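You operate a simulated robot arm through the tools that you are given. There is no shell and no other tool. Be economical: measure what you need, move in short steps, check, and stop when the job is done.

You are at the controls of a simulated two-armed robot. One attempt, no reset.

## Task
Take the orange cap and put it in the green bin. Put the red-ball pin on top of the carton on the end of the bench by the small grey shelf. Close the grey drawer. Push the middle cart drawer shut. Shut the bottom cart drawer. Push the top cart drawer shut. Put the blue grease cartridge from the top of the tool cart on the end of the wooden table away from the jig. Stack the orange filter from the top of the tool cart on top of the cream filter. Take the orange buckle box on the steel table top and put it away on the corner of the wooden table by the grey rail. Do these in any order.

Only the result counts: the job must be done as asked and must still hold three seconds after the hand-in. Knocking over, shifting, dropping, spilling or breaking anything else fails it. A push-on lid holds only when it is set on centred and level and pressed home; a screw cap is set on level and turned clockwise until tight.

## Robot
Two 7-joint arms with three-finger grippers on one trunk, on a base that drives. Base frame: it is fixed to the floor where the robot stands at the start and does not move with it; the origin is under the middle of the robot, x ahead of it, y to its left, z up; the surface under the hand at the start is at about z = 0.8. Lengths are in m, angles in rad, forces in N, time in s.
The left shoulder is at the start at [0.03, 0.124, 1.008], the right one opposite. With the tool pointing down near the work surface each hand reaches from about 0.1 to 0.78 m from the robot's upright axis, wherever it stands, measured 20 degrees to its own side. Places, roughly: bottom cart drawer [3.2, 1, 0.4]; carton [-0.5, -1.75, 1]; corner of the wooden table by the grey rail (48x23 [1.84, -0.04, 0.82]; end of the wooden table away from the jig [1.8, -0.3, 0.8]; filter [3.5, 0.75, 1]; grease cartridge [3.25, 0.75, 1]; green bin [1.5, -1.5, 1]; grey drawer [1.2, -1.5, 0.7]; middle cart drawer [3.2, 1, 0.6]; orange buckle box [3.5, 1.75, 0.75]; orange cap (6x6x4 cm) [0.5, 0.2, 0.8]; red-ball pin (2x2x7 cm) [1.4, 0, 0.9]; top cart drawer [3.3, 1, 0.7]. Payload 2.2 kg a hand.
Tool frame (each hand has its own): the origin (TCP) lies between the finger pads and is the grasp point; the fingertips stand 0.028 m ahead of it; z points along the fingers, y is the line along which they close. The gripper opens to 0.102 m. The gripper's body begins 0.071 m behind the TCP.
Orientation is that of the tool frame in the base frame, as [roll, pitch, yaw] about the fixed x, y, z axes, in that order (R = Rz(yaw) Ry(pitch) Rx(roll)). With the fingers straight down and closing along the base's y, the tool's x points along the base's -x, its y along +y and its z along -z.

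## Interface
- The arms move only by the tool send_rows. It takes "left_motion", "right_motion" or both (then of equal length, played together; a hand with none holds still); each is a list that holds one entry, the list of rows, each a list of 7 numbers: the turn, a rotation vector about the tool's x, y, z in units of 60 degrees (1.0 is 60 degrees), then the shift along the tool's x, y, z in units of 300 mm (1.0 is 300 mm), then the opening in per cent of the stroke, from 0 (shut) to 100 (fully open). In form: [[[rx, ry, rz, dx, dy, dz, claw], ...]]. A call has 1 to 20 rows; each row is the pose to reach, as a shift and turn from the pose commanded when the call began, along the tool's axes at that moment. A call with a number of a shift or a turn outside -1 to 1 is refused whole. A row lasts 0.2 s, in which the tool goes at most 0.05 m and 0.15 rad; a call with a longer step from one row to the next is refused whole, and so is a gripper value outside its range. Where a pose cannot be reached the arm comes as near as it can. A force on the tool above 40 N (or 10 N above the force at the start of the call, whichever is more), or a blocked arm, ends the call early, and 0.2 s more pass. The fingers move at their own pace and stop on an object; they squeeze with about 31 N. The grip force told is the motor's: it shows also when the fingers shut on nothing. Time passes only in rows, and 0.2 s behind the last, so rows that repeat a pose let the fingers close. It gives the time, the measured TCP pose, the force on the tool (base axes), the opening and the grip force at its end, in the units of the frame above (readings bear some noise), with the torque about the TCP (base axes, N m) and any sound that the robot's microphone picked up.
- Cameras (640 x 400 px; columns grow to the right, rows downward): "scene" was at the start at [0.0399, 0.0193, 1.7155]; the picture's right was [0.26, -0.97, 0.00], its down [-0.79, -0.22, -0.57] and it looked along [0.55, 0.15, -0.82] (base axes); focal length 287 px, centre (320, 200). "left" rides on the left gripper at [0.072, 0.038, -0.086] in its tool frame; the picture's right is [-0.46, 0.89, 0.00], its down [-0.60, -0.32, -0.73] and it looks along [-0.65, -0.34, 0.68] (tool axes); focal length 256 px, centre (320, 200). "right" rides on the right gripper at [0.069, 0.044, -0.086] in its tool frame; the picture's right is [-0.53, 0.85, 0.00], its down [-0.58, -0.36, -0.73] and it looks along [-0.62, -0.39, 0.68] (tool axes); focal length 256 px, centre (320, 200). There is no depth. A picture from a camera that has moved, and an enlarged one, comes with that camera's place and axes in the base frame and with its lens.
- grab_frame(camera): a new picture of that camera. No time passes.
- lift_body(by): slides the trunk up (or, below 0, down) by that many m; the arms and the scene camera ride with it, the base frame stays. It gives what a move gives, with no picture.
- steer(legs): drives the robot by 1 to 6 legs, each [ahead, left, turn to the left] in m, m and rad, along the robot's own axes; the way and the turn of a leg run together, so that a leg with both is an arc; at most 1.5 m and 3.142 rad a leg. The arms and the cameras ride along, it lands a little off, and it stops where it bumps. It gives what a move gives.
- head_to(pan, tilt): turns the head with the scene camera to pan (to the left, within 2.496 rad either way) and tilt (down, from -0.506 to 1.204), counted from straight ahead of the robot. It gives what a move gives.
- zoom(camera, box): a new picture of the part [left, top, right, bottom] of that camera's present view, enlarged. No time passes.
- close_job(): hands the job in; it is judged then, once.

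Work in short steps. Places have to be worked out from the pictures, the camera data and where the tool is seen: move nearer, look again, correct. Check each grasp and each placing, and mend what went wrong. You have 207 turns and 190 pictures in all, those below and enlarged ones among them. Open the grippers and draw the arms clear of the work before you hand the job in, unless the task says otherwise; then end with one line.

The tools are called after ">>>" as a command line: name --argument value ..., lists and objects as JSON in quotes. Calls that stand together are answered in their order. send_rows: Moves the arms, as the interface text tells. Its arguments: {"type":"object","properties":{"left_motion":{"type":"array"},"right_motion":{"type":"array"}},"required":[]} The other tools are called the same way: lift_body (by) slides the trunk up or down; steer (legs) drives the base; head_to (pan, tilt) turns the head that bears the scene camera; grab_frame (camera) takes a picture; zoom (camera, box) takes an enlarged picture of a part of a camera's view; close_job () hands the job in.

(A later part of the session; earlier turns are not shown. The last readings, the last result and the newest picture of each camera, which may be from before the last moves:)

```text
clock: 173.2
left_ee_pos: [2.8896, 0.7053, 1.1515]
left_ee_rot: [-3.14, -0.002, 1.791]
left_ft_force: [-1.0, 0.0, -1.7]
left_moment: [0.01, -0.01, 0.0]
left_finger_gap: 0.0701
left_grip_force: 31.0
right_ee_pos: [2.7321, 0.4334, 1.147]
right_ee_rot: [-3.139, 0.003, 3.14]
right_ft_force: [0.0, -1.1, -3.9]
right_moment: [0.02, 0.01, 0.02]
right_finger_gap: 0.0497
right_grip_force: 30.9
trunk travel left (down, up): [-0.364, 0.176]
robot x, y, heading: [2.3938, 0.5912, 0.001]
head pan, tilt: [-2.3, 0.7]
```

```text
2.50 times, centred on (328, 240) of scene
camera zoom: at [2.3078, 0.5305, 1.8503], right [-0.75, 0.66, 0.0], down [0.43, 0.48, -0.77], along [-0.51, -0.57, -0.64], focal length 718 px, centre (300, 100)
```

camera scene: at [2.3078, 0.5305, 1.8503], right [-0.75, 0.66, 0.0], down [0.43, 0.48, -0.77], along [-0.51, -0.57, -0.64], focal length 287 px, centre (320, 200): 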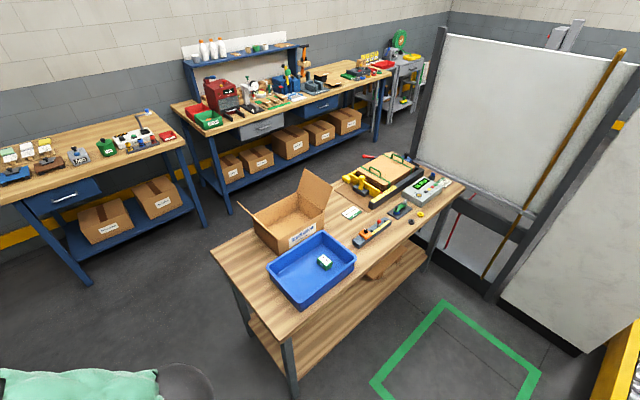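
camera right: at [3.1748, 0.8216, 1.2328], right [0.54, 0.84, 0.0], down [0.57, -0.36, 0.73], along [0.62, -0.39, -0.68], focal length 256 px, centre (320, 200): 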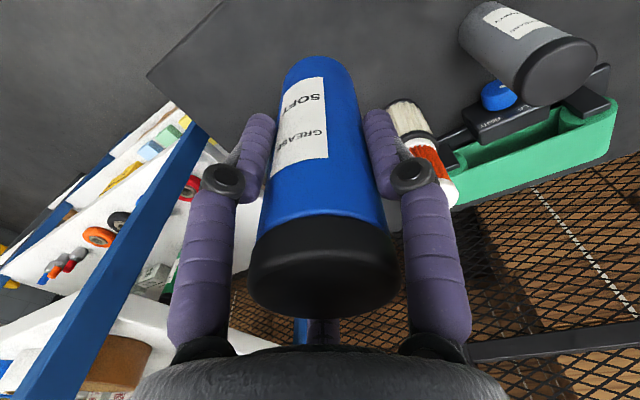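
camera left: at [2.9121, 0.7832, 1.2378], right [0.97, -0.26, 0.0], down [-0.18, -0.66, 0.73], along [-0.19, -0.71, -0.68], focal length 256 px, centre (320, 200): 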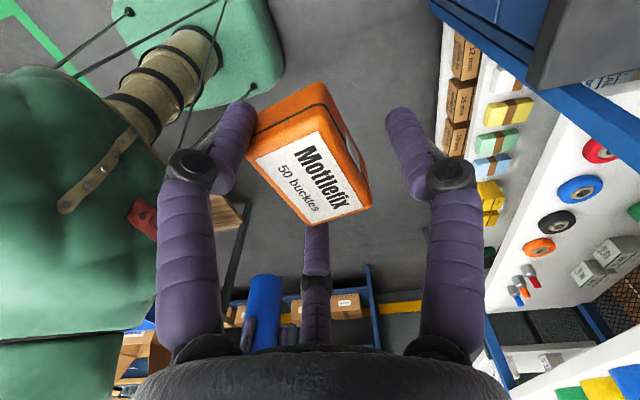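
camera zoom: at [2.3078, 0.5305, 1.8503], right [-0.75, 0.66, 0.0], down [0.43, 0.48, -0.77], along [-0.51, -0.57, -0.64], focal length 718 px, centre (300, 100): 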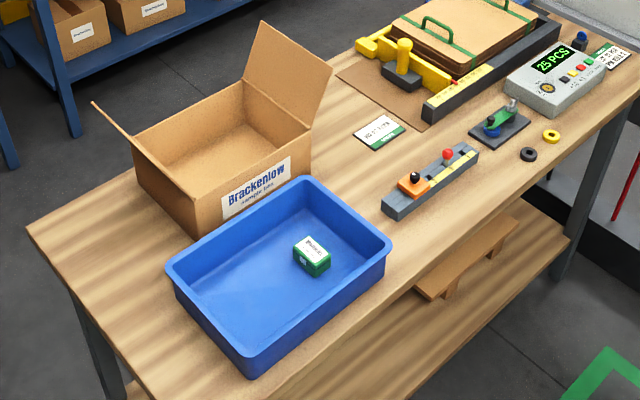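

The tray spans x 1.68–2.00, y −0.155…0.07 and the carton x 1.61–1.89, y −0.41…−0.23; bare table remains out to x ≈ 2.10. I turn to face −y and strafe to stand by the table's long side.

>>> steer --legs '[[0, 0, -1.571], [0, -0.42, 0]]'

>>> head_to --pan 0.0 --tilt 0.85

>>> grab_frame --camera "scene"

```text
clock: 179.6
left_ee_pos: [2.0844, 0.0906, 1.1509]
left_ee_rot: [-3.139, -0.002, 0.238]
left_ft_force: [0.7, 0.4, -1.7]
left_moment: [0.0, -0.03, 0.0]
left_finger_gap: 0.0703
left_grip_force: 30.8
right_ee_pos: [1.8115, 0.245, 1.1475]
right_ee_rot: [-3.141, 0.004, 1.585]
right_ft_force: [0.8, 0.0, -4.1]
right_moment: [-0.01, -0.03, 0.02]
right_finger_gap: 0.0499
right_grip_force: 31.3
trunk travel left (down, up): [-0.364, 0.176]
robot x, y, heading: [1.965, 0.5889, -1.557]
head pan, tilt: [-2.3, 0.7]
```

```text
clock: 181.8
left_ee_pos: [2.0855, 0.0916, 1.1508]
left_ee_rot: [-3.14, -0.002, 0.24]
left_ft_force: [-0.9, -0.1, -2.1]
left_moment: [0.05, -0.03, 0.03]
left_finger_gap: 0.0701
left_grip_force: 31.3
right_ee_pos: [1.8128, 0.2454, 1.1475]
right_ee_rot: [3.141, 0.0, 1.587]
right_ft_force: [0.5, -0.6, -5.2]
right_moment: [0.0, 0.02, -0.01]
right_finger_gap: 0.0497
right_grip_force: 31.3
trunk travel left (down, up): [-0.364, 0.176]
robot x, y, heading: [1.9674, 0.5887, -1.547]
head pan, tilt: [0.0, 0.85]
```

```text
107 pictures are left
camera scene: at [1.9673, 0.5387, 1.838], right [-1.0, -0.02, 0.0], down [-0.01, 0.75, -0.66], along [0.01, -0.66, -0.75], focal length 287 px, centre (320, 200)
```

scene: 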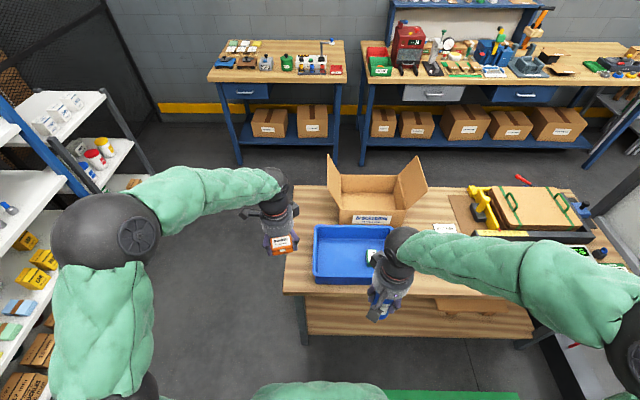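

I zoom on the tray and the carton from here.

>>> zoom --camera "scene" --box '[270, 150, 470, 300]'

>>> grab_frame --camera "right"

```text
2.67 times, centred on (370, 225) of scene
camera zoom: at [1.9673, 0.5387, 1.838], right [-1.0, -0.02, 0.0], down [-0.01, 0.75, -0.66], along [0.01, -0.66, -0.75], focal length 766 px, centre (187, 133)
```

zoom: 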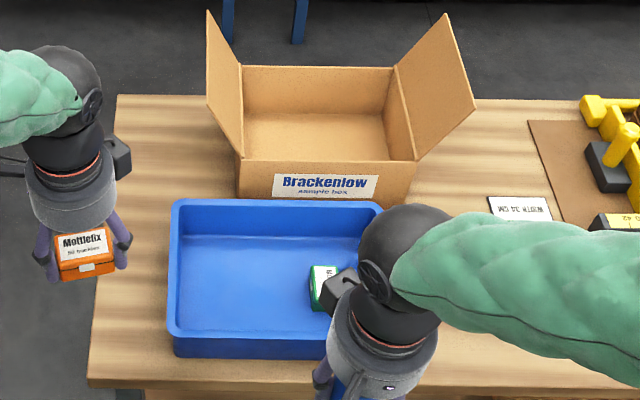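

```text
105 pictures are left
camera right: at [1.8546, 0.3148, 1.2335], right [0.85, -0.52, 0.0], down [-0.35, -0.58, 0.73], along [-0.38, -0.63, -0.68], focal length 256 px, centre (320, 200)
```

right: 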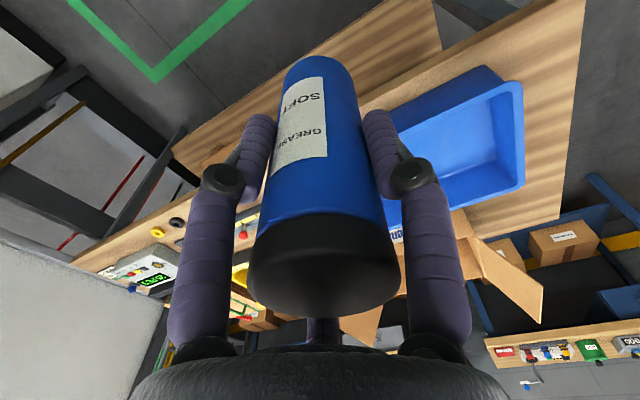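

I'll set the cartridge on the bare strip at the table end (≈[1.99, −0.30]), approaching from the end. I drive round: left, ahead, turn right.

>>> steer --legs '[[0, 0.62, -0.024], [0.98, 0, 0], [0, 0, -1.571]]'

>>> grab_frame --camera "scene"

```text
clock: 193.7
left_ee_pos: [2.0796, -0.503, 1.1515]
left_ee_rot: [-3.139, -0.002, -1.336]
left_ft_force: [0.1, -1.0, -1.7]
left_moment: [0.05, -0.01, 0.01]
left_finger_gap: 0.0698
left_grip_force: 31.3
right_ee_pos: [2.2341, -0.2299, 1.1483]
right_ee_rot: [-3.14, 0.002, 0.012]
right_ft_force: [-0.6, -0.2, -4.4]
right_moment: [-0.05, 0.0, 0.0]
right_finger_gap: 0.05
right_grip_force: 31.1
trunk travel left (down, up): [-0.364, 0.176]
robot x, y, heading: [2.5763, -0.3861, -3.127]
head pan, tilt: [0.0, 0.85]
```

```text
104 pictures are left
camera scene: at [2.527, -0.3845, 1.838], right [-0.02, 1.0, 0.0], down [0.75, 0.01, -0.66], along [-0.66, -0.01, -0.75], focal length 287 px, centre (320, 200)
```

scene: 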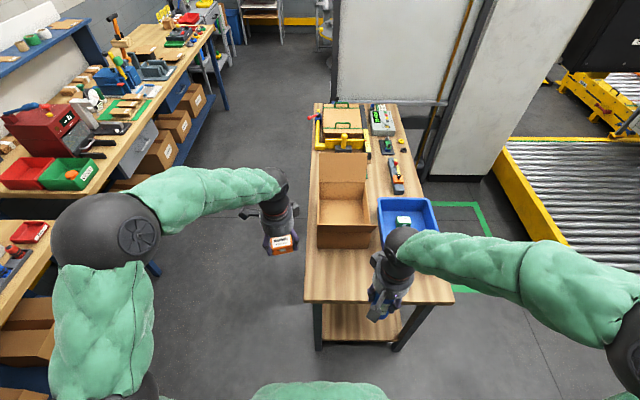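

The free strip is x 1.90–2.115. The carton's near flap leans out to x ≈ 1.95, so I target [2.02, −0.29] and move above it at the present height.

>>> send_rows --right_motion '[[[0, 0, 0, -0.12, 0.03, -0.05, 0], [0, 0, 0, -0.24, 0.06, -0.1, 0], [0, 0, 0, -0.36, 0.1, -0.1, 0], [0, 0, 0, -0.48, 0.14, -0.1, 0], [0, 0, 0, -0.6, 0.17, -0.1, 0], [0, 0, 0, -0.713, 0.2, -0.1, 0], [0, 0, 0, -0.713, 0.2, -0.1, 0]]]'

>>> grab_frame --camera "scene"

>>> grab_frame --camera "left"

```text
clock: 195.3
left_ee_pos: [2.0806, -0.5017, 1.1516]
left_ee_rot: [3.14, -0.001, -1.337]
left_ft_force: [0.1, 0.5, -1.0]
left_moment: [-0.03, -0.02, 0.01]
left_finger_gap: 0.0699
left_grip_force: 30.1
right_ee_pos: [2.0189, -0.2923, 1.1767]
right_ee_rot: [-3.14, 0.001, 0.012]
right_ft_force: [0.5, -0.4, -4.0]
right_moment: [-0.04, 0.03, -0.02]
right_finger_gap: 0.0503
right_grip_force: 30.6
trunk travel left (down, up): [-0.364, 0.176]
robot x, y, heading: [2.5777, -0.3814, -3.124]
head pan, tilt: [0.0, 0.85]
```

```text
103 pictures are left
camera scene: at [2.5284, -0.3841, 1.8381], right [-0.02, 1.0, 0.0], down [0.75, 0.01, -0.66], along [-0.66, -0.01, -0.75], focal length 287 px, centre (320, 200)
```

scene: 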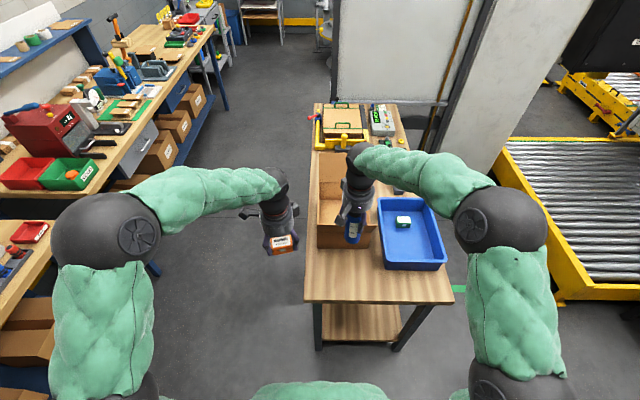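

```text
102 pictures are left
camera left: at [2.0604, -0.5804, 1.2383], right [-0.97, 0.25, 0.0], down [0.17, 0.66, 0.73], along [0.18, 0.71, -0.68], focal length 256 px, centre (320, 200)
```

left: 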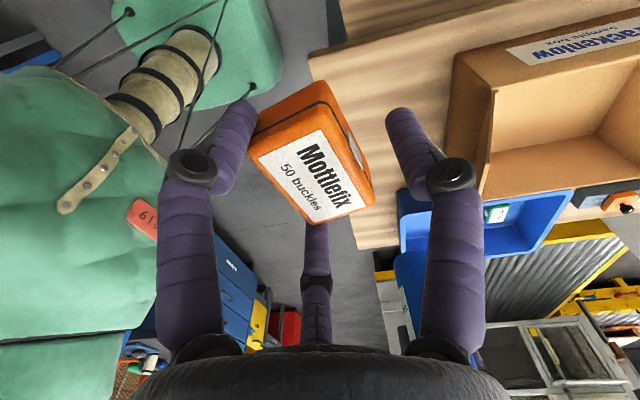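

Clear above the strip. I lower to TCP z 0.94 (cartridge base ≈ 0.835) and check.

>>> send_rows --right_motion '[[[0, 0, 0, 0, 0, 0.12, 0], [0, 0, 0, 0, 0, 0.24, 0], [0, 0, 0, 0, 0, 0.36, 0], [0, 0, 0, 0, 0, 0.48, 0], [0, 0, 0, 0, 0, 0.6, 0], [0, 0, 0, 0, 0, 0.7, 0], [0, 0, 0, 0, 0, 0.76, 0], [0, 0, 0, 0, 0, 0.789, 0]]]'

>>> zoom --camera "scene" --box '[280, 180, 440, 310]'

>>> zoom --camera "left" --box '[320, 0, 560, 200]'

```text
clock: 197.1
left_ee_pos: [2.0791, -0.5026, 1.1523]
left_ee_rot: [-3.141, -0.001, -1.337]
left_ft_force: [0.2, -1.4, -0.7]
left_moment: [0.0, -0.01, 0.0]
left_finger_gap: 0.0701
left_grip_force: 30.4
right_ee_pos: [2.0218, -0.2904, 0.9399]
right_ee_rot: [-3.139, 0.001, 0.013]
right_ft_force: [0.8, 0.6, -5.0]
right_moment: [-0.02, 0.01, 0.04]
right_finger_gap: 0.0503
right_grip_force: 30.2
trunk travel left (down, up): [-0.364, 0.176]
robot x, y, heading: [2.5763, -0.3842, -3.128]
head pan, tilt: [0.0, 0.85]
```

```text
3.08 times, centred on (360, 245) of scene
camera zoom: at [2.5264, -0.3847, 1.838], right [-0.02, 1.0, 0.0], down [0.75, 0.01, -0.66], along [-0.66, -0.01, -0.75], focal length 884 px, centre (197, 62)
```

zoom: 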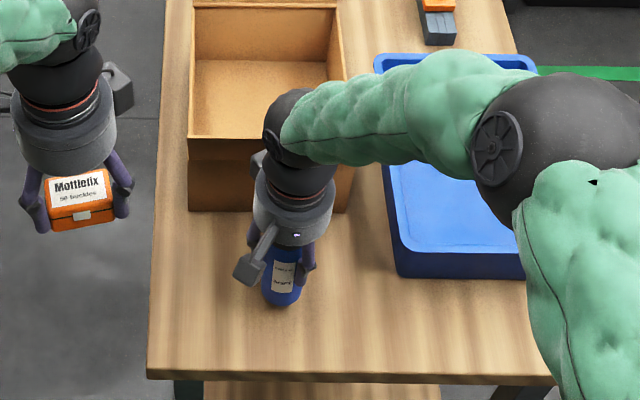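

```text
2.00 times, centred on (440, 100) of left
camera zoom: at [2.0591, -0.5808, 1.2377], right [-0.97, 0.25, 0.0], down [0.17, 0.66, 0.73], along [0.18, 0.71, -0.68], focal length 512 px, centre (80, 400)
```

zoom: 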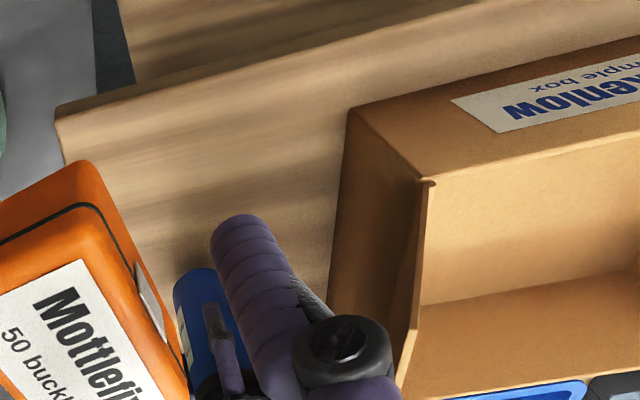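

Base is a little above the wood. I lower in small rows until contact.

>>> send_rows --right_motion '[[[0, 0, 0, 0, 0, 0.017, 0], [0, 0, 0, 0, 0, 0.034, 0], [0, 0, 0, 0, 0, 0.05, 0]]]'

>>> send_rows --right_motion '[[[0, 0, 0, 0, 0, 0.01, 0], [0, 0, 0, 0, 0, 0.02, 0]]]'

>>> zoom --camera "scene" --box '[280, 180, 440, 310]'

```text
clock: 197.9
left_ee_pos: [2.0798, -0.5018, 1.1506]
left_ee_rot: [-3.14, -0.002, -1.337]
left_ft_force: [0.2, -0.5, -1.2]
left_moment: [-0.01, 0.02, -0.02]
left_finger_gap: 0.07
left_grip_force: 31.0
right_ee_pos: [2.0207, -0.2906, 0.9272]
right_ee_rot: [-3.141, 0.003, 0.013]
right_ft_force: [-0.3, 0.3, -4.0]
right_moment: [0.0, 0.01, -0.01]
right_finger_gap: 0.0499
right_grip_force: 31.3
trunk travel left (down, up): [-0.364, 0.176]
robot x, y, heading: [2.5735, -0.3874, -3.125]
head pan, tilt: [0.0, 0.85]
```

```text
clock: 198.5
left_ee_pos: [2.0793, -0.5024, 1.1502]
left_ee_rot: [-3.139, -0.001, -1.337]
left_ft_force: [0.5, -0.7, -1.1]
left_moment: [0.0, -0.01, -0.02]
left_finger_gap: 0.07
left_grip_force: 31.0
right_ee_pos: [2.0213, -0.2921, 0.9213]
right_ee_rot: [-3.139, 0.003, 0.012]
right_ft_force: [0.1, 0.0, -4.3]
right_moment: [0.01, 0.0, -0.05]
right_finger_gap: 0.05
right_grip_force: 30.8
trunk travel left (down, up): [-0.364, 0.176]
robot x, y, heading: [2.5774, -0.3866, -3.125]
head pan, tilt: [0.0, 0.85]
```

```text
3.08 times, centred on (360, 245) of scene
camera zoom: at [2.5266, -0.3846, 1.838], right [-0.02, 1.0, 0.0], down [0.75, 0.01, -0.66], along [-0.66, -0.01, -0.75], focal length 884 px, centre (197, 62)
```

zoom: 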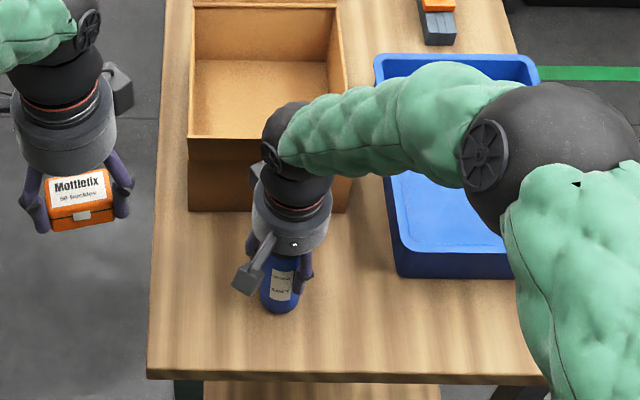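

Still no contact at TCP 0.921; I continue down gently.

>>> send_rows --right_motion '[[[0, 0, 0, 0, 0, 0.012, 0], [0, 0, 0, 0, 0, 0.024, 0]]]'

>>> send_rows --right_motion '[[[0, 0, 0, 0, 0, 0.012, 0], [0, 0, 0, 0, 0, 0.024, 0]]]'

>>> send_rows --right_motion '[[[0, 0, 0, 0, 0, 0.01, 0], [0, 0, 0, 0, 0, 0.018, 0]]]'

```text
clock: 199.1
left_ee_pos: [2.0796, -0.5024, 1.1519]
left_ee_rot: [3.14, -0.002, -1.336]
left_ft_force: [-0.2, 0.2, -1.9]
left_moment: [0.04, 0.0, -0.07]
left_finger_gap: 0.0698
left_grip_force: 30.7
right_ee_pos: [2.0207, -0.2916, 0.9137]
right_ee_rot: [-3.14, 0.005, 0.014]
right_ft_force: [1.5, -1.5, 4.8]
right_moment: [-0.3, 0.0, 0.06]
right_finger_gap: 0.05
right_grip_force: 30.9
trunk travel left (down, up): [-0.364, 0.176]
robot x, y, heading: [2.5775, -0.3888, -3.128]
head pan, tilt: [0.0, 0.85]
```

```text
clock: 199.7
left_ee_pos: [2.0814, -0.5019, 1.1518]
left_ee_rot: [-3.141, 0.0, -1.337]
left_ft_force: [-0.6, -0.2, -1.0]
left_moment: [-0.01, -0.03, 0.0]
left_finger_gap: 0.0705
left_grip_force: 30.6
right_ee_pos: [2.0196, -0.2904, 0.9087]
right_ee_rot: [-3.141, 0.008, 0.012]
right_ft_force: [4.4, 1.6, 30.5]
right_moment: [0.11, -0.1, 0.01]
right_finger_gap: 0.0507
right_grip_force: 31.2
trunk travel left (down, up): [-0.364, 0.176]
robot x, y, heading: [2.5759, -0.3833, -3.124]
head pan, tilt: [0.0, 0.85]
```

```text
clock: 200.3
left_ee_pos: [2.0808, -0.5017, 1.1513]
left_ee_rot: [-3.142, -0.001, -1.337]
left_ft_force: [0.7, 0.5, -1.3]
left_moment: [-0.02, 0.05, -0.01]
left_finger_gap: 0.0698
left_grip_force: 30.6
right_ee_pos: [2.0201, -0.291, 0.9023]
right_ee_rot: [-3.141, 0.009, 0.013]
right_ft_force: [-5.3, 3.4, 29.0]
right_moment: [0.18, 0.13, 0.06]
right_finger_gap: 0.0502
right_grip_force: 30.2
trunk travel left (down, up): [-0.364, 0.176]
robot x, y, heading: [2.5718, -0.382, -3.128]
head pan, tilt: [0.0, 0.85]
```

It's standing on the table (contact at TCP ≈ 0.913). I release, rise and check.

>>> send_rows --right_motion '[[[0, 0, 0, 0, 0, -0.015, 0], [0, 0, 0, 0, 0, -0.015, 60], [0, 0, 0, 0, 0, -0.015, 85], [0, 0, 0, 0, 0, -0.015, 85], [0, 0, 0, 0, 0, -0.1, 85], [0, 0, 0, 0, 0, -0.22, 85], [0, 0, 0, 0, 0, -0.36, 85], [0, 0, 0, 0, 0, -0.5, 85], [0, 0, 0, 0, 0, -0.64, 85], [0, 0, 0, 0.12, 0, -0.7, 85], [0, 0, 0, 0.26, 0, -0.7, 85], [0, 0, 0, 0.4, 0, -0.7, 85]]]'

>>> zoom --camera "scene" --box '[280, 180, 460, 310]'

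```text
clock: 202.9
left_ee_pos: [2.0819, -0.5019, 1.152]
left_ee_rot: [-3.14, -0.002, -1.337]
left_ft_force: [-0.2, -0.8, -1.2]
left_moment: [0.0, 0.02, 0.04]
left_finger_gap: 0.0701
left_grip_force: 31.1
right_ee_pos: [2.1427, -0.2913, 1.1106]
right_ee_rot: [-3.139, 0.006, 0.013]
right_ft_force: [0.2, 0.8, 0.6]
right_moment: [0.0, 0.04, -0.03]
right_finger_gap: 0.0868
right_grip_force: 0.0
trunk travel left (down, up): [-0.364, 0.176]
robot x, y, heading: [2.5738, -0.3806, -3.127]
head pan, tilt: [0.0, 0.85]
```

```text
3.08 times, centred on (370, 245) of scene
camera zoom: at [2.5295, -0.3845, 1.8381], right [-0.02, 1.0, 0.0], down [0.75, 0.01, -0.66], along [-0.66, -0.01, -0.75], focal length 884 px, centre (166, 62)
```

zoom: 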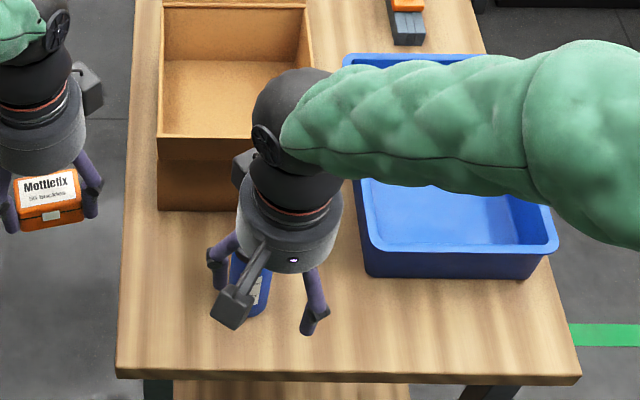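

Cartridge stands on the table end. I briefly probe the table top's height with the closed right fingers at a free spot ([2.06, −0.13]), to judge the surface levels for the box.

>>> send_rows --right_motion '[[[0, 0, 0, 0, -0.1, 0, 0], [0, 0, 0, -0.05, -0.22, 0, 0], [0, 0, 0, -0.12, -0.34, 0, 0], [0, 0, 0, -0.2, -0.45, 0, 0], [0, 0, 0, -0.277, -0.54, 0.1, 0], [0, 0, 0, -0.277, -0.54, 0.24, 0], [0, 0, 0, -0.277, -0.54, 0.38, 0], [0, 0, 0, -0.277, -0.54, 0.52, 0], [0, 0, 0, -0.277, -0.54, 0.66, 0], [0, 0, 0, -0.277, -0.54, 0.8, 0]]]'

>>> send_rows --right_motion '[[[0, 0, 0, 0, 0, 0.017, 0], [0, 0, 0, 0, 0, 0.034, 0], [0, 0, 0, 0, 0, 0.05, 0]]]'

>>> send_rows --right_motion '[[[0, 0, 0, 0, 0, 0.017, 0], [0, 0, 0, 0, 0, 0.034, 0], [0, 0, 0, 0, 0, 0.05, 0]]]'

```text
clock: 205.1
left_ee_pos: [2.0796, -0.5019, 1.1509]
left_ee_rot: [-3.14, -0.002, -1.337]
left_ft_force: [-0.2, -0.4, -1.7]
left_moment: [0.01, -0.03, 0.01]
left_finger_gap: 0.0701
left_grip_force: 30.9
right_ee_pos: [2.0539, -0.1291, 0.8698]
right_ee_rot: [-3.139, 0.003, 0.011]
right_ft_force: [0.3, -0.5, -0.3]
right_moment: [-0.02, -0.02, -0.01]
right_finger_gap: 0.002
right_grip_force: 31.3
trunk travel left (down, up): [-0.364, 0.176]
robot x, y, heading: [2.5779, -0.3836, -3.126]
head pan, tilt: [0.0, 0.85]
```

```text
clock: 205.9
left_ee_pos: [2.0795, -0.5015, 1.1514]
left_ee_rot: [-3.141, -0.002, -1.336]
left_ft_force: [-0.2, 0.6, -1.6]
left_moment: [0.0, 0.0, 0.01]
left_finger_gap: 0.0702
left_grip_force: 31.2
right_ee_pos: [2.0553, -0.1294, 0.8539]
right_ee_rot: [-3.14, 0.001, 0.012]
right_ft_force: [-0.1, -0.2, 0.0]
right_moment: [-0.01, 0.03, 0.0]
right_finger_gap: 0.0021
right_grip_force: 31.2
trunk travel left (down, up): [-0.364, 0.176]
robot x, y, heading: [2.5728, -0.3841, -3.122]
head pan, tilt: [0.0, 0.85]
```

```text
clock: 206.7
left_ee_pos: [2.0832, -0.5029, 1.1532]
left_ee_rot: [3.142, -0.001, -1.339]
left_ft_force: [0.0, 0.1, -0.7]
left_moment: [0.01, -0.01, -0.01]
left_finger_gap: 0.0701
left_grip_force: 30.6
right_ee_pos: [2.0564, -0.1307, 0.8458]
right_ee_rot: [-3.136, 0.008, 0.013]
right_ft_force: [9.0, -3.4, 39.4]
right_moment: [-0.21, -0.56, 0.33]
right_finger_gap: 0.002
right_grip_force: 31.5
trunk travel left (down, up): [-0.364, 0.176]
robot x, y, heading: [2.5772, -0.3811, -3.125]
head pan, tilt: [0.0, 0.85]
```

The table top is at z ≈ 0.820. I probe the tray floor the same way (at [1.92, −0.06]) to see how much higher it lies.

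>>> send_rows --right_motion '[[[0, 0, 0, 0, 0, -0.1, 0], [0, 0, 0, 0, 0, -0.24, 0], [0, 0, 0, 0, 0, -0.38, 0], [0, 0, 0, 0, 0, -0.5, 0], [0, 0, 0, -0.12, -0.06, -0.5, 0], [0, 0, 0, -0.24, -0.12, -0.5, 0], [0, 0, 0, -0.36, -0.18, -0.5, 0], [0, 0, 0, -0.455, -0.23, -0.5, 0], [0, 0, 0, -0.455, -0.23, -0.36, 0], [0, 0, 0, -0.455, -0.23, -0.22, 0], [0, 0, 0, -0.455, -0.23, -0.1, 0], [0, 0, 0, -0.455, -0.23, 0, 0]]]'

>>> send_rows --right_motion '[[[0, 0, 0, 0, 0, 0.01, 0], [0, 0, 0, 0, 0, 0.02, 0]]]'

>>> grab_frame --camera "scene"

```text
clock: 209.3
left_ee_pos: [2.0836, -0.5039, 1.1527]
left_ee_rot: [3.14, 0.001, -1.334]
left_ft_force: [0.2, 0.3, -1.0]
left_moment: [0.0, 0.03, 0.03]
left_finger_gap: 0.0701
left_grip_force: 31.2
right_ee_pos: [1.9151, -0.0587, 0.8497]
right_ee_rot: [-3.136, 0.017, 0.011]
right_ft_force: [1.0, -1.0, 32.0]
right_moment: [-0.16, -0.28, 0.05]
right_finger_gap: 0.0058
right_grip_force: 31.7
trunk travel left (down, up): [-0.364, 0.176]
robot x, y, heading: [2.5759, -0.3835, -3.122]
head pan, tilt: [0.0, 0.85]
```

```text
clock: 209.6
left_ee_pos: [2.0809, -0.5013, 1.1527]
left_ee_rot: [-3.141, -0.003, -1.337]
left_ft_force: [-0.4, -0.9, -1.4]
left_moment: [0.0, -0.02, 0.0]
left_finger_gap: 0.07
left_grip_force: 30.9
right_ee_pos: [1.9123, -0.0584, 0.8503]
right_ee_rot: [-3.137, 0.014, 0.009]
right_ft_force: [7.4, -4.4, 18.0]
right_moment: [-0.02, -0.44, -0.05]
right_finger_gap: 0.0062
right_grip_force: 30.4
trunk travel left (down, up): [-0.364, 0.176]
robot x, y, heading: [2.5738, -0.3847, -3.131]
head pan, tilt: [0.0, 0.85]
stopped in row 1 (right hand): the force on the tool passed its limit at 47 N (the readings are from after the stop); the commanded pose is now the measured one
```

```text
97 pictures are left
camera scene: at [2.529, -0.3855, 1.8381], right [-0.02, 1.0, 0.0], down [0.75, 0.01, -0.66], along [-0.66, -0.01, -0.75], focal length 287 px, centre (320, 200)
```

scene: 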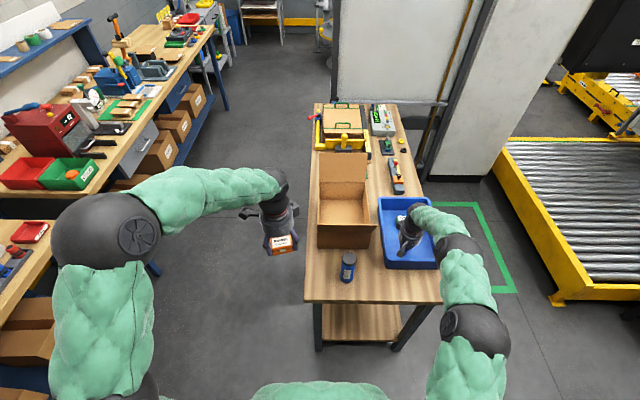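

The tray floor is only ~3 mm above the table, so setting the box in the tray satisfies the spot either way. I lift the right hand out, then drive back to the table's long side.

>>> send_rows --right_motion '[[[0, 0, 0, 0, 0, -0.12, 0], [0, 0, 0, 0, 0, -0.26, 0], [0, 0, 0, 0, 0, -0.4, 0], [0, 0, 0, 0, 0, -0.54, 0], [0, 0, 0, 0.05, 0, -0.68, 0], [0, 0, 0, 0.15, 0, -0.8, 0], [0, 0, 0, 0.28, 0, -0.9, 0], [0, 0, 0, 0.42, 0, -0.95, 0], [0, 0, 0, 0.56, 0, -0.95, 0], [0, 0, 0, 0.7, 0, -0.95, 0]]]'

>>> steer --legs '[[-0.05, 0, 1.555], [-0.9, 0, 0], [0, -0.72, 0]]'

>>> grab_frame --camera "scene"

```text
clock: 211.8
left_ee_pos: [2.0806, -0.5024, 1.1518]
left_ee_rot: [3.142, 0.0, -1.335]
left_ft_force: [0.3, 0.3, -1.5]
left_moment: [-0.01, 0.03, 0.01]
left_finger_gap: 0.0697
left_grip_force: 31.6
right_ee_pos: [2.128, -0.0578, 1.1301]
right_ee_rot: [-3.137, 0.017, 0.012]
right_ft_force: [-0.6, 0.3, -1.0]
right_moment: [0.0, 0.02, -0.02]
right_finger_gap: 0.002
right_grip_force: 30.8
trunk travel left (down, up): [-0.364, 0.176]
robot x, y, heading: [2.5779, -0.3858, -3.128]
head pan, tilt: [0.0, 0.85]
```

```text
clock: 223.9
left_ee_pos: [1.9998, 0.0771, 1.1512]
left_ee_rot: [-3.139, -0.002, 0.19]
left_ft_force: [0.2, 0.2, -1.3]
left_moment: [0.03, 0.02, -0.03]
left_finger_gap: 0.0702
left_grip_force: 30.7
right_ee_pos: [1.5572, 0.1433, 1.1305]
right_ee_rot: [-3.135, 0.015, 1.536]
right_ft_force: [-0.4, -0.3, 1.5]
right_moment: [-0.02, 0.0, 0.02]
right_finger_gap: 0.002
right_grip_force: 31.1
trunk travel left (down, up): [-0.364, 0.176]
robot x, y, heading: [1.9071, 0.5795, -1.599]
head pan, tilt: [0.0, 0.85]
```

```text
96 pictures are left
camera scene: at [1.9028, 0.5299, 1.8381], right [-1.0, 0.03, 0.0], down [0.02, 0.75, -0.66], along [-0.02, -0.66, -0.75], focal length 287 px, centre (320, 200)
```

scene: 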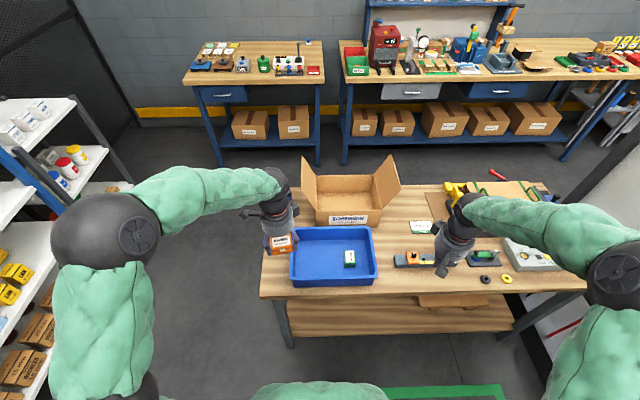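

Green packet in the tray is at x ≈ 1.767; I put the box at [1.90, −0.05] in the tray with the left hand: over first, then down to z 0.90.

>>> send_rows --left_motion '[[[0, 0, 0, -0.1, 0.09, 0, 0], [0, 0, 0, -0.2, 0.18, 0, 0], [0, 0, 0, -0.3, 0.27, 0, 0], [0, 0, 0, -0.407, 0.353, 0, 0], [0, 0, 0, -0.407, 0.353, 0.13, 0], [0, 0, 0, -0.407, 0.353, 0.27, 0], [0, 0, 0, -0.407, 0.353, 0.4, 0], [0, 0, 0, -0.407, 0.353, 0.53, 0], [0, 0, 0, -0.407, 0.353, 0.66, 0], [0, 0, 0, -0.407, 0.353, 0.77, 0], [0, 0, 0, -0.407, 0.353, 0.837, 0]]]'

>>> zoom --camera "scene" --box '[240, 200, 420, 310]'

>>> grab_frame --camera "left"

```text
clock: 226.3
left_ee_pos: [1.9014, -0.0523, 0.9022]
left_ee_rot: [3.141, 0.0, 0.19]
left_ft_force: [0.1, -0.2, -1.3]
left_moment: [0.02, -0.03, 0.02]
left_finger_gap: 0.0702
left_grip_force: 31.1
right_ee_pos: [1.5586, 0.143, 1.1302]
right_ee_rot: [-3.137, 0.013, 1.538]
right_ft_force: [-0.8, 0.1, -0.3]
right_moment: [0.01, 0.02, -0.01]
right_finger_gap: 0.0024
right_grip_force: 31.0
trunk travel left (down, up): [-0.364, 0.176]
robot x, y, heading: [1.905, 0.5773, -1.598]
head pan, tilt: [0.0, 0.85]
```

```text
3.56 times, centred on (330, 255) of scene
camera zoom: at [1.9031, 0.5294, 1.838], right [-1.0, 0.03, 0.0], down [0.02, 0.75, -0.66], along [-0.02, -0.66, -0.75], focal length 1021 px, centre (284, 4)
```

zoom: 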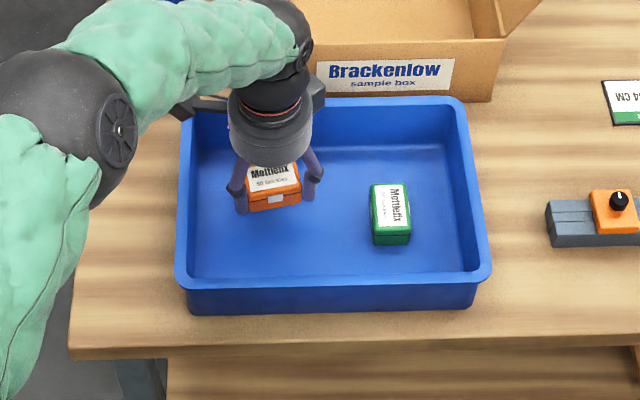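

```text
94 pictures are left
camera left: at [1.9787, -0.0755, 0.9877], right [-0.29, -0.96, 0.0], down [-0.65, 0.2, 0.73], along [-0.7, 0.21, -0.68], focal length 256 px, centre (320, 200)
```

left: 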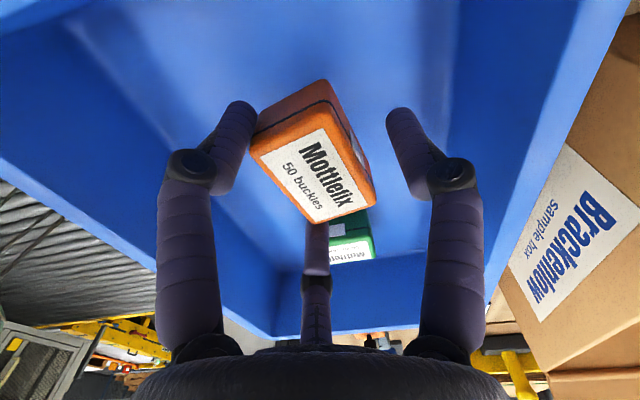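

The green packet is also a Mottlefix box — the tray is the right home. I lower slowly to contact.

>>> send_rows --left_motion '[[[0, 0, 0, 0, 0, 0.025, 0], [0, 0, 0, 0, 0, 0.05, 0], [0, 0, 0, 0, 0, 0.075, 0], [0, 0, 0, 0, 0, 0.1, 0]]]'

>>> send_rows --left_motion '[[[0, 0, 0, 0, 0, 0.015, 0], [0, 0, 0, 0, 0, 0.03, 0]]]'

>>> send_rows --left_motion '[[[0, 0, 0, 0, 0, 0.013, 0], [0, 0, 0, 0, 0, 0.026, 0]]]'

```text
clock: 227.3
left_ee_pos: [1.9012, -0.0501, 0.8713]
left_ee_rot: [-3.141, 0.001, 0.19]
left_ft_force: [0.1, 0.0, -2.1]
left_moment: [-0.01, -0.04, 0.03]
left_finger_gap: 0.0701
left_grip_force: 31.1
right_ee_pos: [1.5573, 0.1433, 1.1303]
right_ee_rot: [-3.137, 0.013, 1.537]
right_ft_force: [-0.3, -0.6, 0.1]
right_moment: [0.0, 0.0, 0.01]
right_finger_gap: 0.0021
right_grip_force: 30.9
trunk travel left (down, up): [-0.364, 0.176]
robot x, y, heading: [1.9035, 0.5799, -1.601]
head pan, tilt: [0.0, 0.85]
```

```text
clock: 227.9
left_ee_pos: [1.9005, -0.0501, 0.8611]
left_ee_rot: [-3.141, 0.001, 0.191]
left_ft_force: [-0.5, 0.1, -0.1]
left_moment: [-0.09, 0.05, -0.02]
left_finger_gap: 0.07
left_grip_force: 31.0
right_ee_pos: [1.5588, 0.1434, 1.1309]
right_ee_rot: [-3.137, 0.014, 1.537]
right_ft_force: [0.5, 0.2, -0.3]
right_moment: [0.01, 0.0, -0.02]
right_finger_gap: 0.002
right_grip_force: 30.9
trunk travel left (down, up): [-0.364, 0.176]
robot x, y, heading: [1.9039, 0.5799, -1.597]
head pan, tilt: [0.0, 0.85]
```

```text
clock: 228.5
left_ee_pos: [1.9001, -0.0502, 0.8578]
left_ee_rot: [3.136, 0.001, 0.192]
left_ft_force: [2.7, 3.8, 30.0]
left_moment: [0.69, 0.04, -0.07]
left_finger_gap: 0.071
left_grip_force: 30.7
right_ee_pos: [1.5586, 0.1457, 1.1326]
right_ee_rot: [-3.136, 0.016, 1.537]
right_ft_force: [0.0, -0.7, -0.7]
right_moment: [-0.03, 0.02, 0.02]
right_finger_gap: 0.0021
right_grip_force: 31.2
trunk travel left (down, up): [-0.364, 0.176]
robot x, y, heading: [1.9025, 0.5778, -1.596]
head pan, tilt: [0.0, 0.85]
```

Contact at TCP ≈ 0.86. I relieve, open and rise.

>>> send_rows --left_motion '[[[0, 0, 0, 0, 0, -0.014, 0], [0, 0, 0, 0, 0, -0.014, 80], [0, 0, 0, 0, 0, -0.014, 90], [0, 0, 0, 0, 0, -0.014, 90], [0, 0, 0, 0, 0, -0.1, 90], [0, 0, 0, 0, 0, -0.24, 90], [0, 0, 0, 0, 0, -0.38, 90], [0, 0, 0, 0, 0, -0.52, 90], [0, 0, 0, 0, 0, -0.66, 90], [0, 0, 0, 0, 0, -0.8, 90], [0, 0, 0, 0.1, -0.1, -0.9, 90], [0, 0, 0, 0.2, -0.2, -0.9, 90], [0, 0, 0, 0.3, -0.3, -0.9, 50]]]'

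>>> zoom --camera "scene" --box '[240, 160, 500, 310]'

>>> grab_frame --camera "right"

```text
refused: row 11 steps farther than a row can; nothing moved
```

```text
2.46 times, centred on (370, 235) of scene
camera zoom: at [1.9037, 0.5331, 1.8384], right [-1.0, 0.03, 0.0], down [0.02, 0.75, -0.66], along [-0.02, -0.66, -0.75], focal length 707 px, centre (197, 114)
```

zoom: 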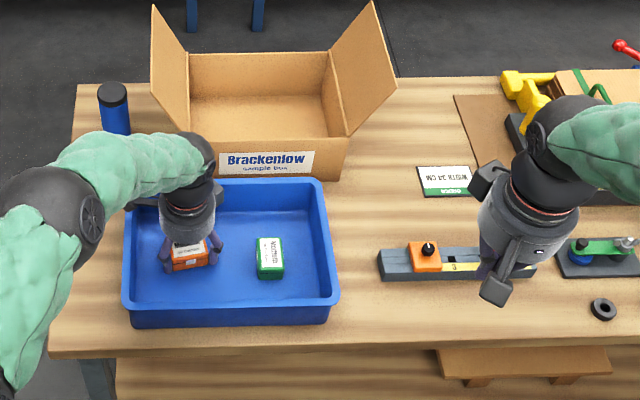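

```text
92 pictures are left
camera right: at [1.6044, 0.2136, 1.2162], right [0.83, -0.56, 0.0], down [-0.38, -0.55, 0.74], along [-0.42, -0.61, -0.67], focal length 256 px, centre (320, 200)
```

right: 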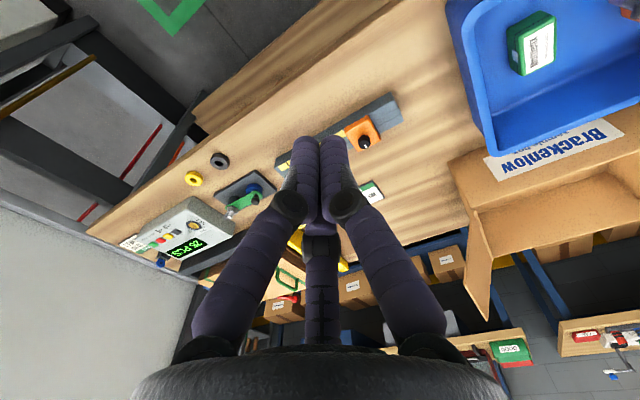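

Resend with legal steps.

>>> send_rows --left_motion '[[[0, 0, 0, 0, 0, -0.014, 0], [0, 0, 0, 0, 0, -0.014, 80], [0, 0, 0, 0, 0, -0.014, 90], [0, 0, 0, 0, 0, -0.014, 90], [0, 0, 0, 0, 0, -0.1, 90], [0, 0, 0, 0, 0, -0.24, 90], [0, 0, 0, 0, 0, -0.38, 90], [0, 0, 0, 0, 0, -0.52, 90], [0, 0, 0, 0, 0, -0.66, 90], [0, 0, 0, 0, 0, -0.8, 90], [0, 0, 0, 0.08, -0.08, -0.84, 90], [0, 0, 0, 0.17, -0.17, -0.84, 90], [0, 0, 0, 0.26, -0.26, -0.84, 50]]]'

>>> send_rows --right_motion '[[[0, 0, 0, 0.1, 0, 0, 0], [0, 0, 0, 0.25, 0, 0, 30], [0, 0, 0, 0.4, 0, 0, 30], [0, 0, 0, 0.5, 0, 0, 30]]]'

>>> zoom --camera "scene" --box '[240, 160, 500, 310]'

```text
clock: 231.3
left_ee_pos: [1.9619, 0.044, 1.1067]
left_ee_rot: [3.141, -0.001, 0.19]
left_ft_force: [0.5, 0.4, -0.3]
left_moment: [-0.02, -0.02, 0.02]
left_finger_gap: 0.0509
left_grip_force: 0.1
right_ee_pos: [1.5574, 0.1429, 1.1297]
right_ee_rot: [-3.137, 0.015, 1.538]
right_ft_force: [-0.5, 0.1, 0.4]
right_moment: [-0.03, 0.03, 0.01]
right_finger_gap: 0.002
right_grip_force: 30.8
trunk travel left (down, up): [-0.364, 0.176]
robot x, y, heading: [1.9043, 0.5797, -1.601]
head pan, tilt: [0.0, 0.85]
```

```text
clock: 232.3
left_ee_pos: [1.9609, 0.0417, 1.1058]
left_ee_rot: [3.141, 0.0, 0.19]
left_ft_force: [0.2, -0.3, 0.4]
left_moment: [-0.02, 0.0, 0.0]
left_finger_gap: 0.0507
left_grip_force: 0.2
right_ee_pos: [1.5626, 0.2942, 1.1304]
right_ee_rot: [-3.137, 0.014, 1.538]
right_ft_force: [0.2, 0.4, 0.3]
right_moment: [0.02, -0.01, -0.01]
right_finger_gap: 0.0307
right_grip_force: 0.0
trunk travel left (down, up): [-0.364, 0.176]
robot x, y, heading: [1.9025, 0.5808, -1.596]
head pan, tilt: [0.0, 0.85]
```

```text
2.46 times, centred on (370, 235) of scene
camera zoom: at [1.9038, 0.5312, 1.8381], right [-1.0, 0.03, 0.0], down [0.02, 0.75, -0.66], along [-0.02, -0.66, -0.75], focal length 707 px, centre (197, 114)
```

zoom: 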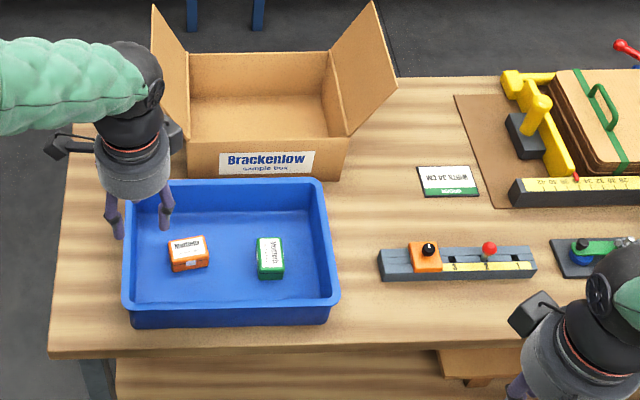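

The orange box lies flat in the tray. Now the pin: ball at about [1.441, −0.015, 0.893]. I zoom in on the rail.

>>> zoom --camera "scene" --box '[390, 235, 470, 285]'

```text
8.00 times, centred on (430, 260) of scene
camera zoom: at [1.9038, 0.5312, 1.8381], right [-1.0, 0.03, 0.0], down [0.02, 0.75, -0.66], along [-0.02, -0.66, -0.75], focal length 2297 px, centre (-560, -280)
```

zoom: 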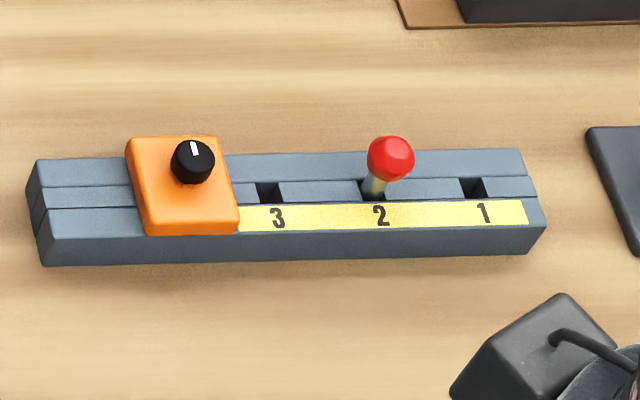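

The pin stands in hole 2 of the rail, ball ⌀ ~2.2 cm. I shift the robot 0.22 right and slightly ahead, to bring it within easy right-hand reach.

>>> steer --legs '[[0.08, -0.22, 0.028]]'

>>> grab_frame --camera "scene"

>>> grab_frame --camera "right"

```text
clock: 234.0
left_ee_pos: [1.7555, -0.0348, 1.105]
left_ee_rot: [-3.139, -0.003, 0.221]
left_ft_force: [0.1, -0.8, -0.3]
left_moment: [0.02, 0.0, 0.02]
left_finger_gap: 0.0508
left_grip_force: 0.0
right_ee_pos: [1.3487, 0.2059, 1.1299]
right_ee_rot: [-3.138, 0.015, 1.566]
right_ft_force: [-0.5, 0.3, 1.3]
right_moment: [0.02, -0.03, -0.03]
right_finger_gap: 0.0306
right_grip_force: 0.0
trunk travel left (down, up): [-0.364, 0.176]
robot x, y, heading: [1.6838, 0.5041, -1.57]
head pan, tilt: [0.0, 0.85]
```

```text
89 pictures are left
camera scene: at [1.6826, 0.4518, 1.838], right [-1.0, 0.0, 0.0], down [0.0, 0.75, -0.66], along [0.0, -0.66, -0.75], focal length 287 px, centre (320, 200)
```

scene: 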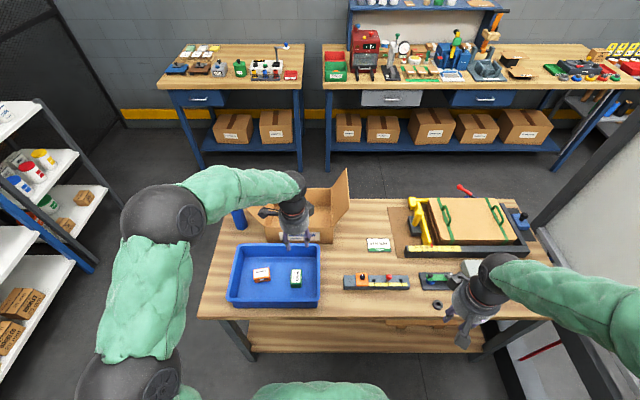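

```text
88 pictures are left
camera right: at [1.393, 0.2748, 1.2148], right [0.84, -0.54, 0.0], down [-0.36, -0.57, 0.74], along [-0.4, -0.63, -0.67], focal length 256 px, centre (320, 200)
```

right: 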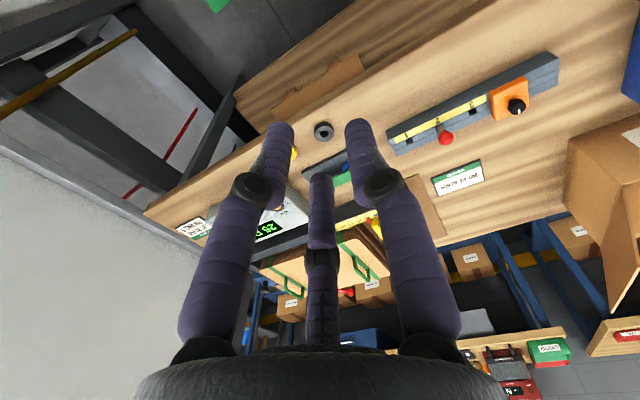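

Both cameras put the ball near [1.436, −0.010]. I bring the right hand above it at z ≈ 1.02, opening 60 %.

>>> send_rows --right_motion '[[[0, 0, 0, -0.12, 0.05, 0, 60], [0, 0, 0, -0.24, 0.1, 0, 60], [0, 0, 0, -0.36, 0.15, 0, 60], [0, 0, 0, -0.48, 0.2, 0, 60], [0, 0, 0, -0.6, 0.25, 0, 60], [0, 0, 0, -0.72, 0.295, 0, 60], [0, 0, 0, -0.72, 0.295, 0.12, 60], [0, 0, 0, -0.72, 0.295, 0.25, 60], [0, 0, 0, -0.72, 0.295, 0.367, 60], [0, 0, 0, -0.72, 0.295, 0.367, 60]]]'

>>> grab_frame --camera "right"

>>> zoom --camera "scene" --box '[340, 210, 440, 310]'

```text
clock: 236.2
left_ee_pos: [1.7562, -0.0349, 1.1056]
left_ee_rot: [-3.141, -0.002, 0.22]
left_ft_force: [-0.8, 0.7, -0.5]
left_moment: [0.01, -0.03, 0.0]
left_finger_gap: 0.0511
left_grip_force: 0.0
right_ee_pos: [1.4385, -0.0104, 1.0229]
right_ee_rot: [-3.138, 0.015, 1.566]
right_ft_force: [-0.3, -0.6, 0.1]
right_moment: [-0.02, 0.01, 0.01]
right_finger_gap: 0.0614
right_grip_force: 0.1
trunk travel left (down, up): [-0.364, 0.176]
robot x, y, heading: [1.6867, 0.5002, -1.571]
head pan, tilt: [0.0, 0.85]
```

```text
87 pictures are left
camera right: at [1.4819, 0.0591, 1.108], right [0.84, -0.54, 0.0], down [-0.36, -0.56, 0.74], along [-0.4, -0.63, -0.67], focal length 256 px, centre (320, 200)
```

right: 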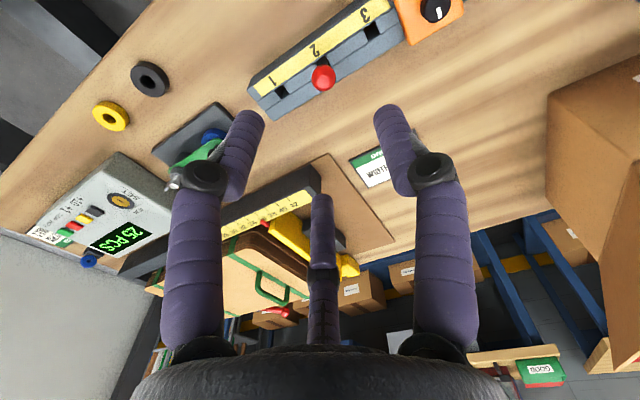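

```text
4.00 times, centred on (390, 260) of scene
camera zoom: at [1.6841, 0.4528, 1.8381], right [-1.0, 0.0, 0.0], down [0.0, 0.75, -0.66], along [0.0, -0.66, -0.75], focal length 1148 px, centre (40, -40)
```

zoom: 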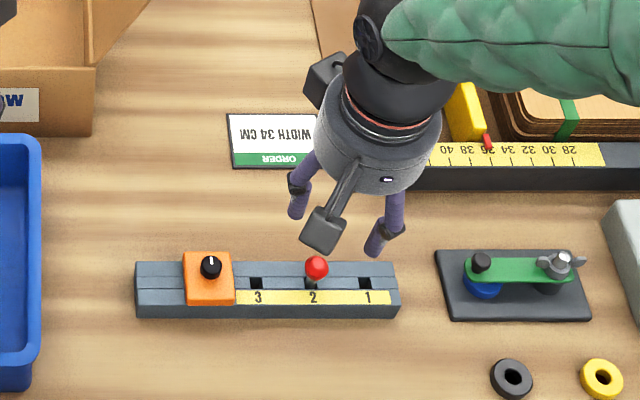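

Fine-tune: ball at [1.437, −0.017]; rail top ≈ 0.863. I descend to z 0.899 (tips just above the rail), grip the ball and hold.

>>> send_rows --right_motion '[[[0, 0, 0, -0.022, -0.003, 0.1, 60], [0, 0, 0, -0.022, -0.003, 0.2, 60], [0, 0, 0, -0.022, -0.003, 0.3, 60], [0, 0, 0, -0.022, -0.003, 0.37, 60], [0, 0, 0, -0.022, -0.003, 0.413, 60], [0, 0, 0, -0.022, -0.003, 0.413, 0], [0, 0, 0, -0.022, -0.003, 0.413, 0], [0, 0, 0, -0.022, -0.003, 0.413, 0]]]'

>>> grab_frame --camera "right"

```text
clock: 238.0
left_ee_pos: [1.7552, -0.0363, 1.107]
left_ee_rot: [-3.14, -0.001, 0.219]
left_ft_force: [0.0, 0.1, 0.5]
left_moment: [0.0, -0.04, 0.01]
left_finger_gap: 0.0509
left_grip_force: 0.1
right_ee_pos: [1.4354, -0.0199, 0.8988]
right_ee_rot: [-3.138, 0.014, 1.566]
right_ft_force: [-1.2, 0.2, -0.6]
right_moment: [-0.04, 0.11, 0.02]
right_finger_gap: 0.0184
right_grip_force: 30.7
trunk travel left (down, up): [-0.364, 0.176]
robot x, y, heading: [1.6827, 0.4988, -1.568]
head pan, tilt: [0.0, 0.85]
```

```text
85 pictures are left
camera right: at [1.4797, 0.0488, 0.9826], right [0.84, -0.54, 0.0], down [-0.36, -0.57, 0.74], along [-0.4, -0.63, -0.67], focal length 256 px, centre (320, 200)
```

right: 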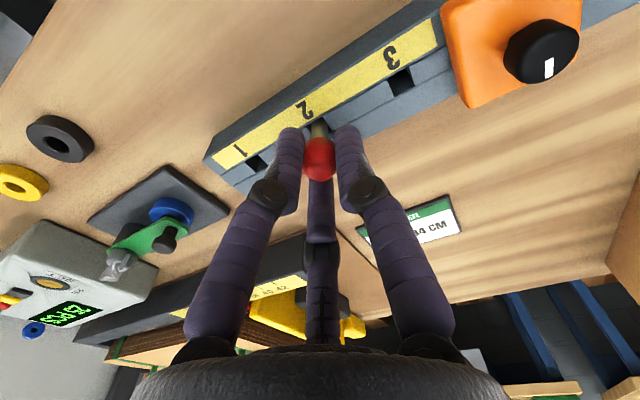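

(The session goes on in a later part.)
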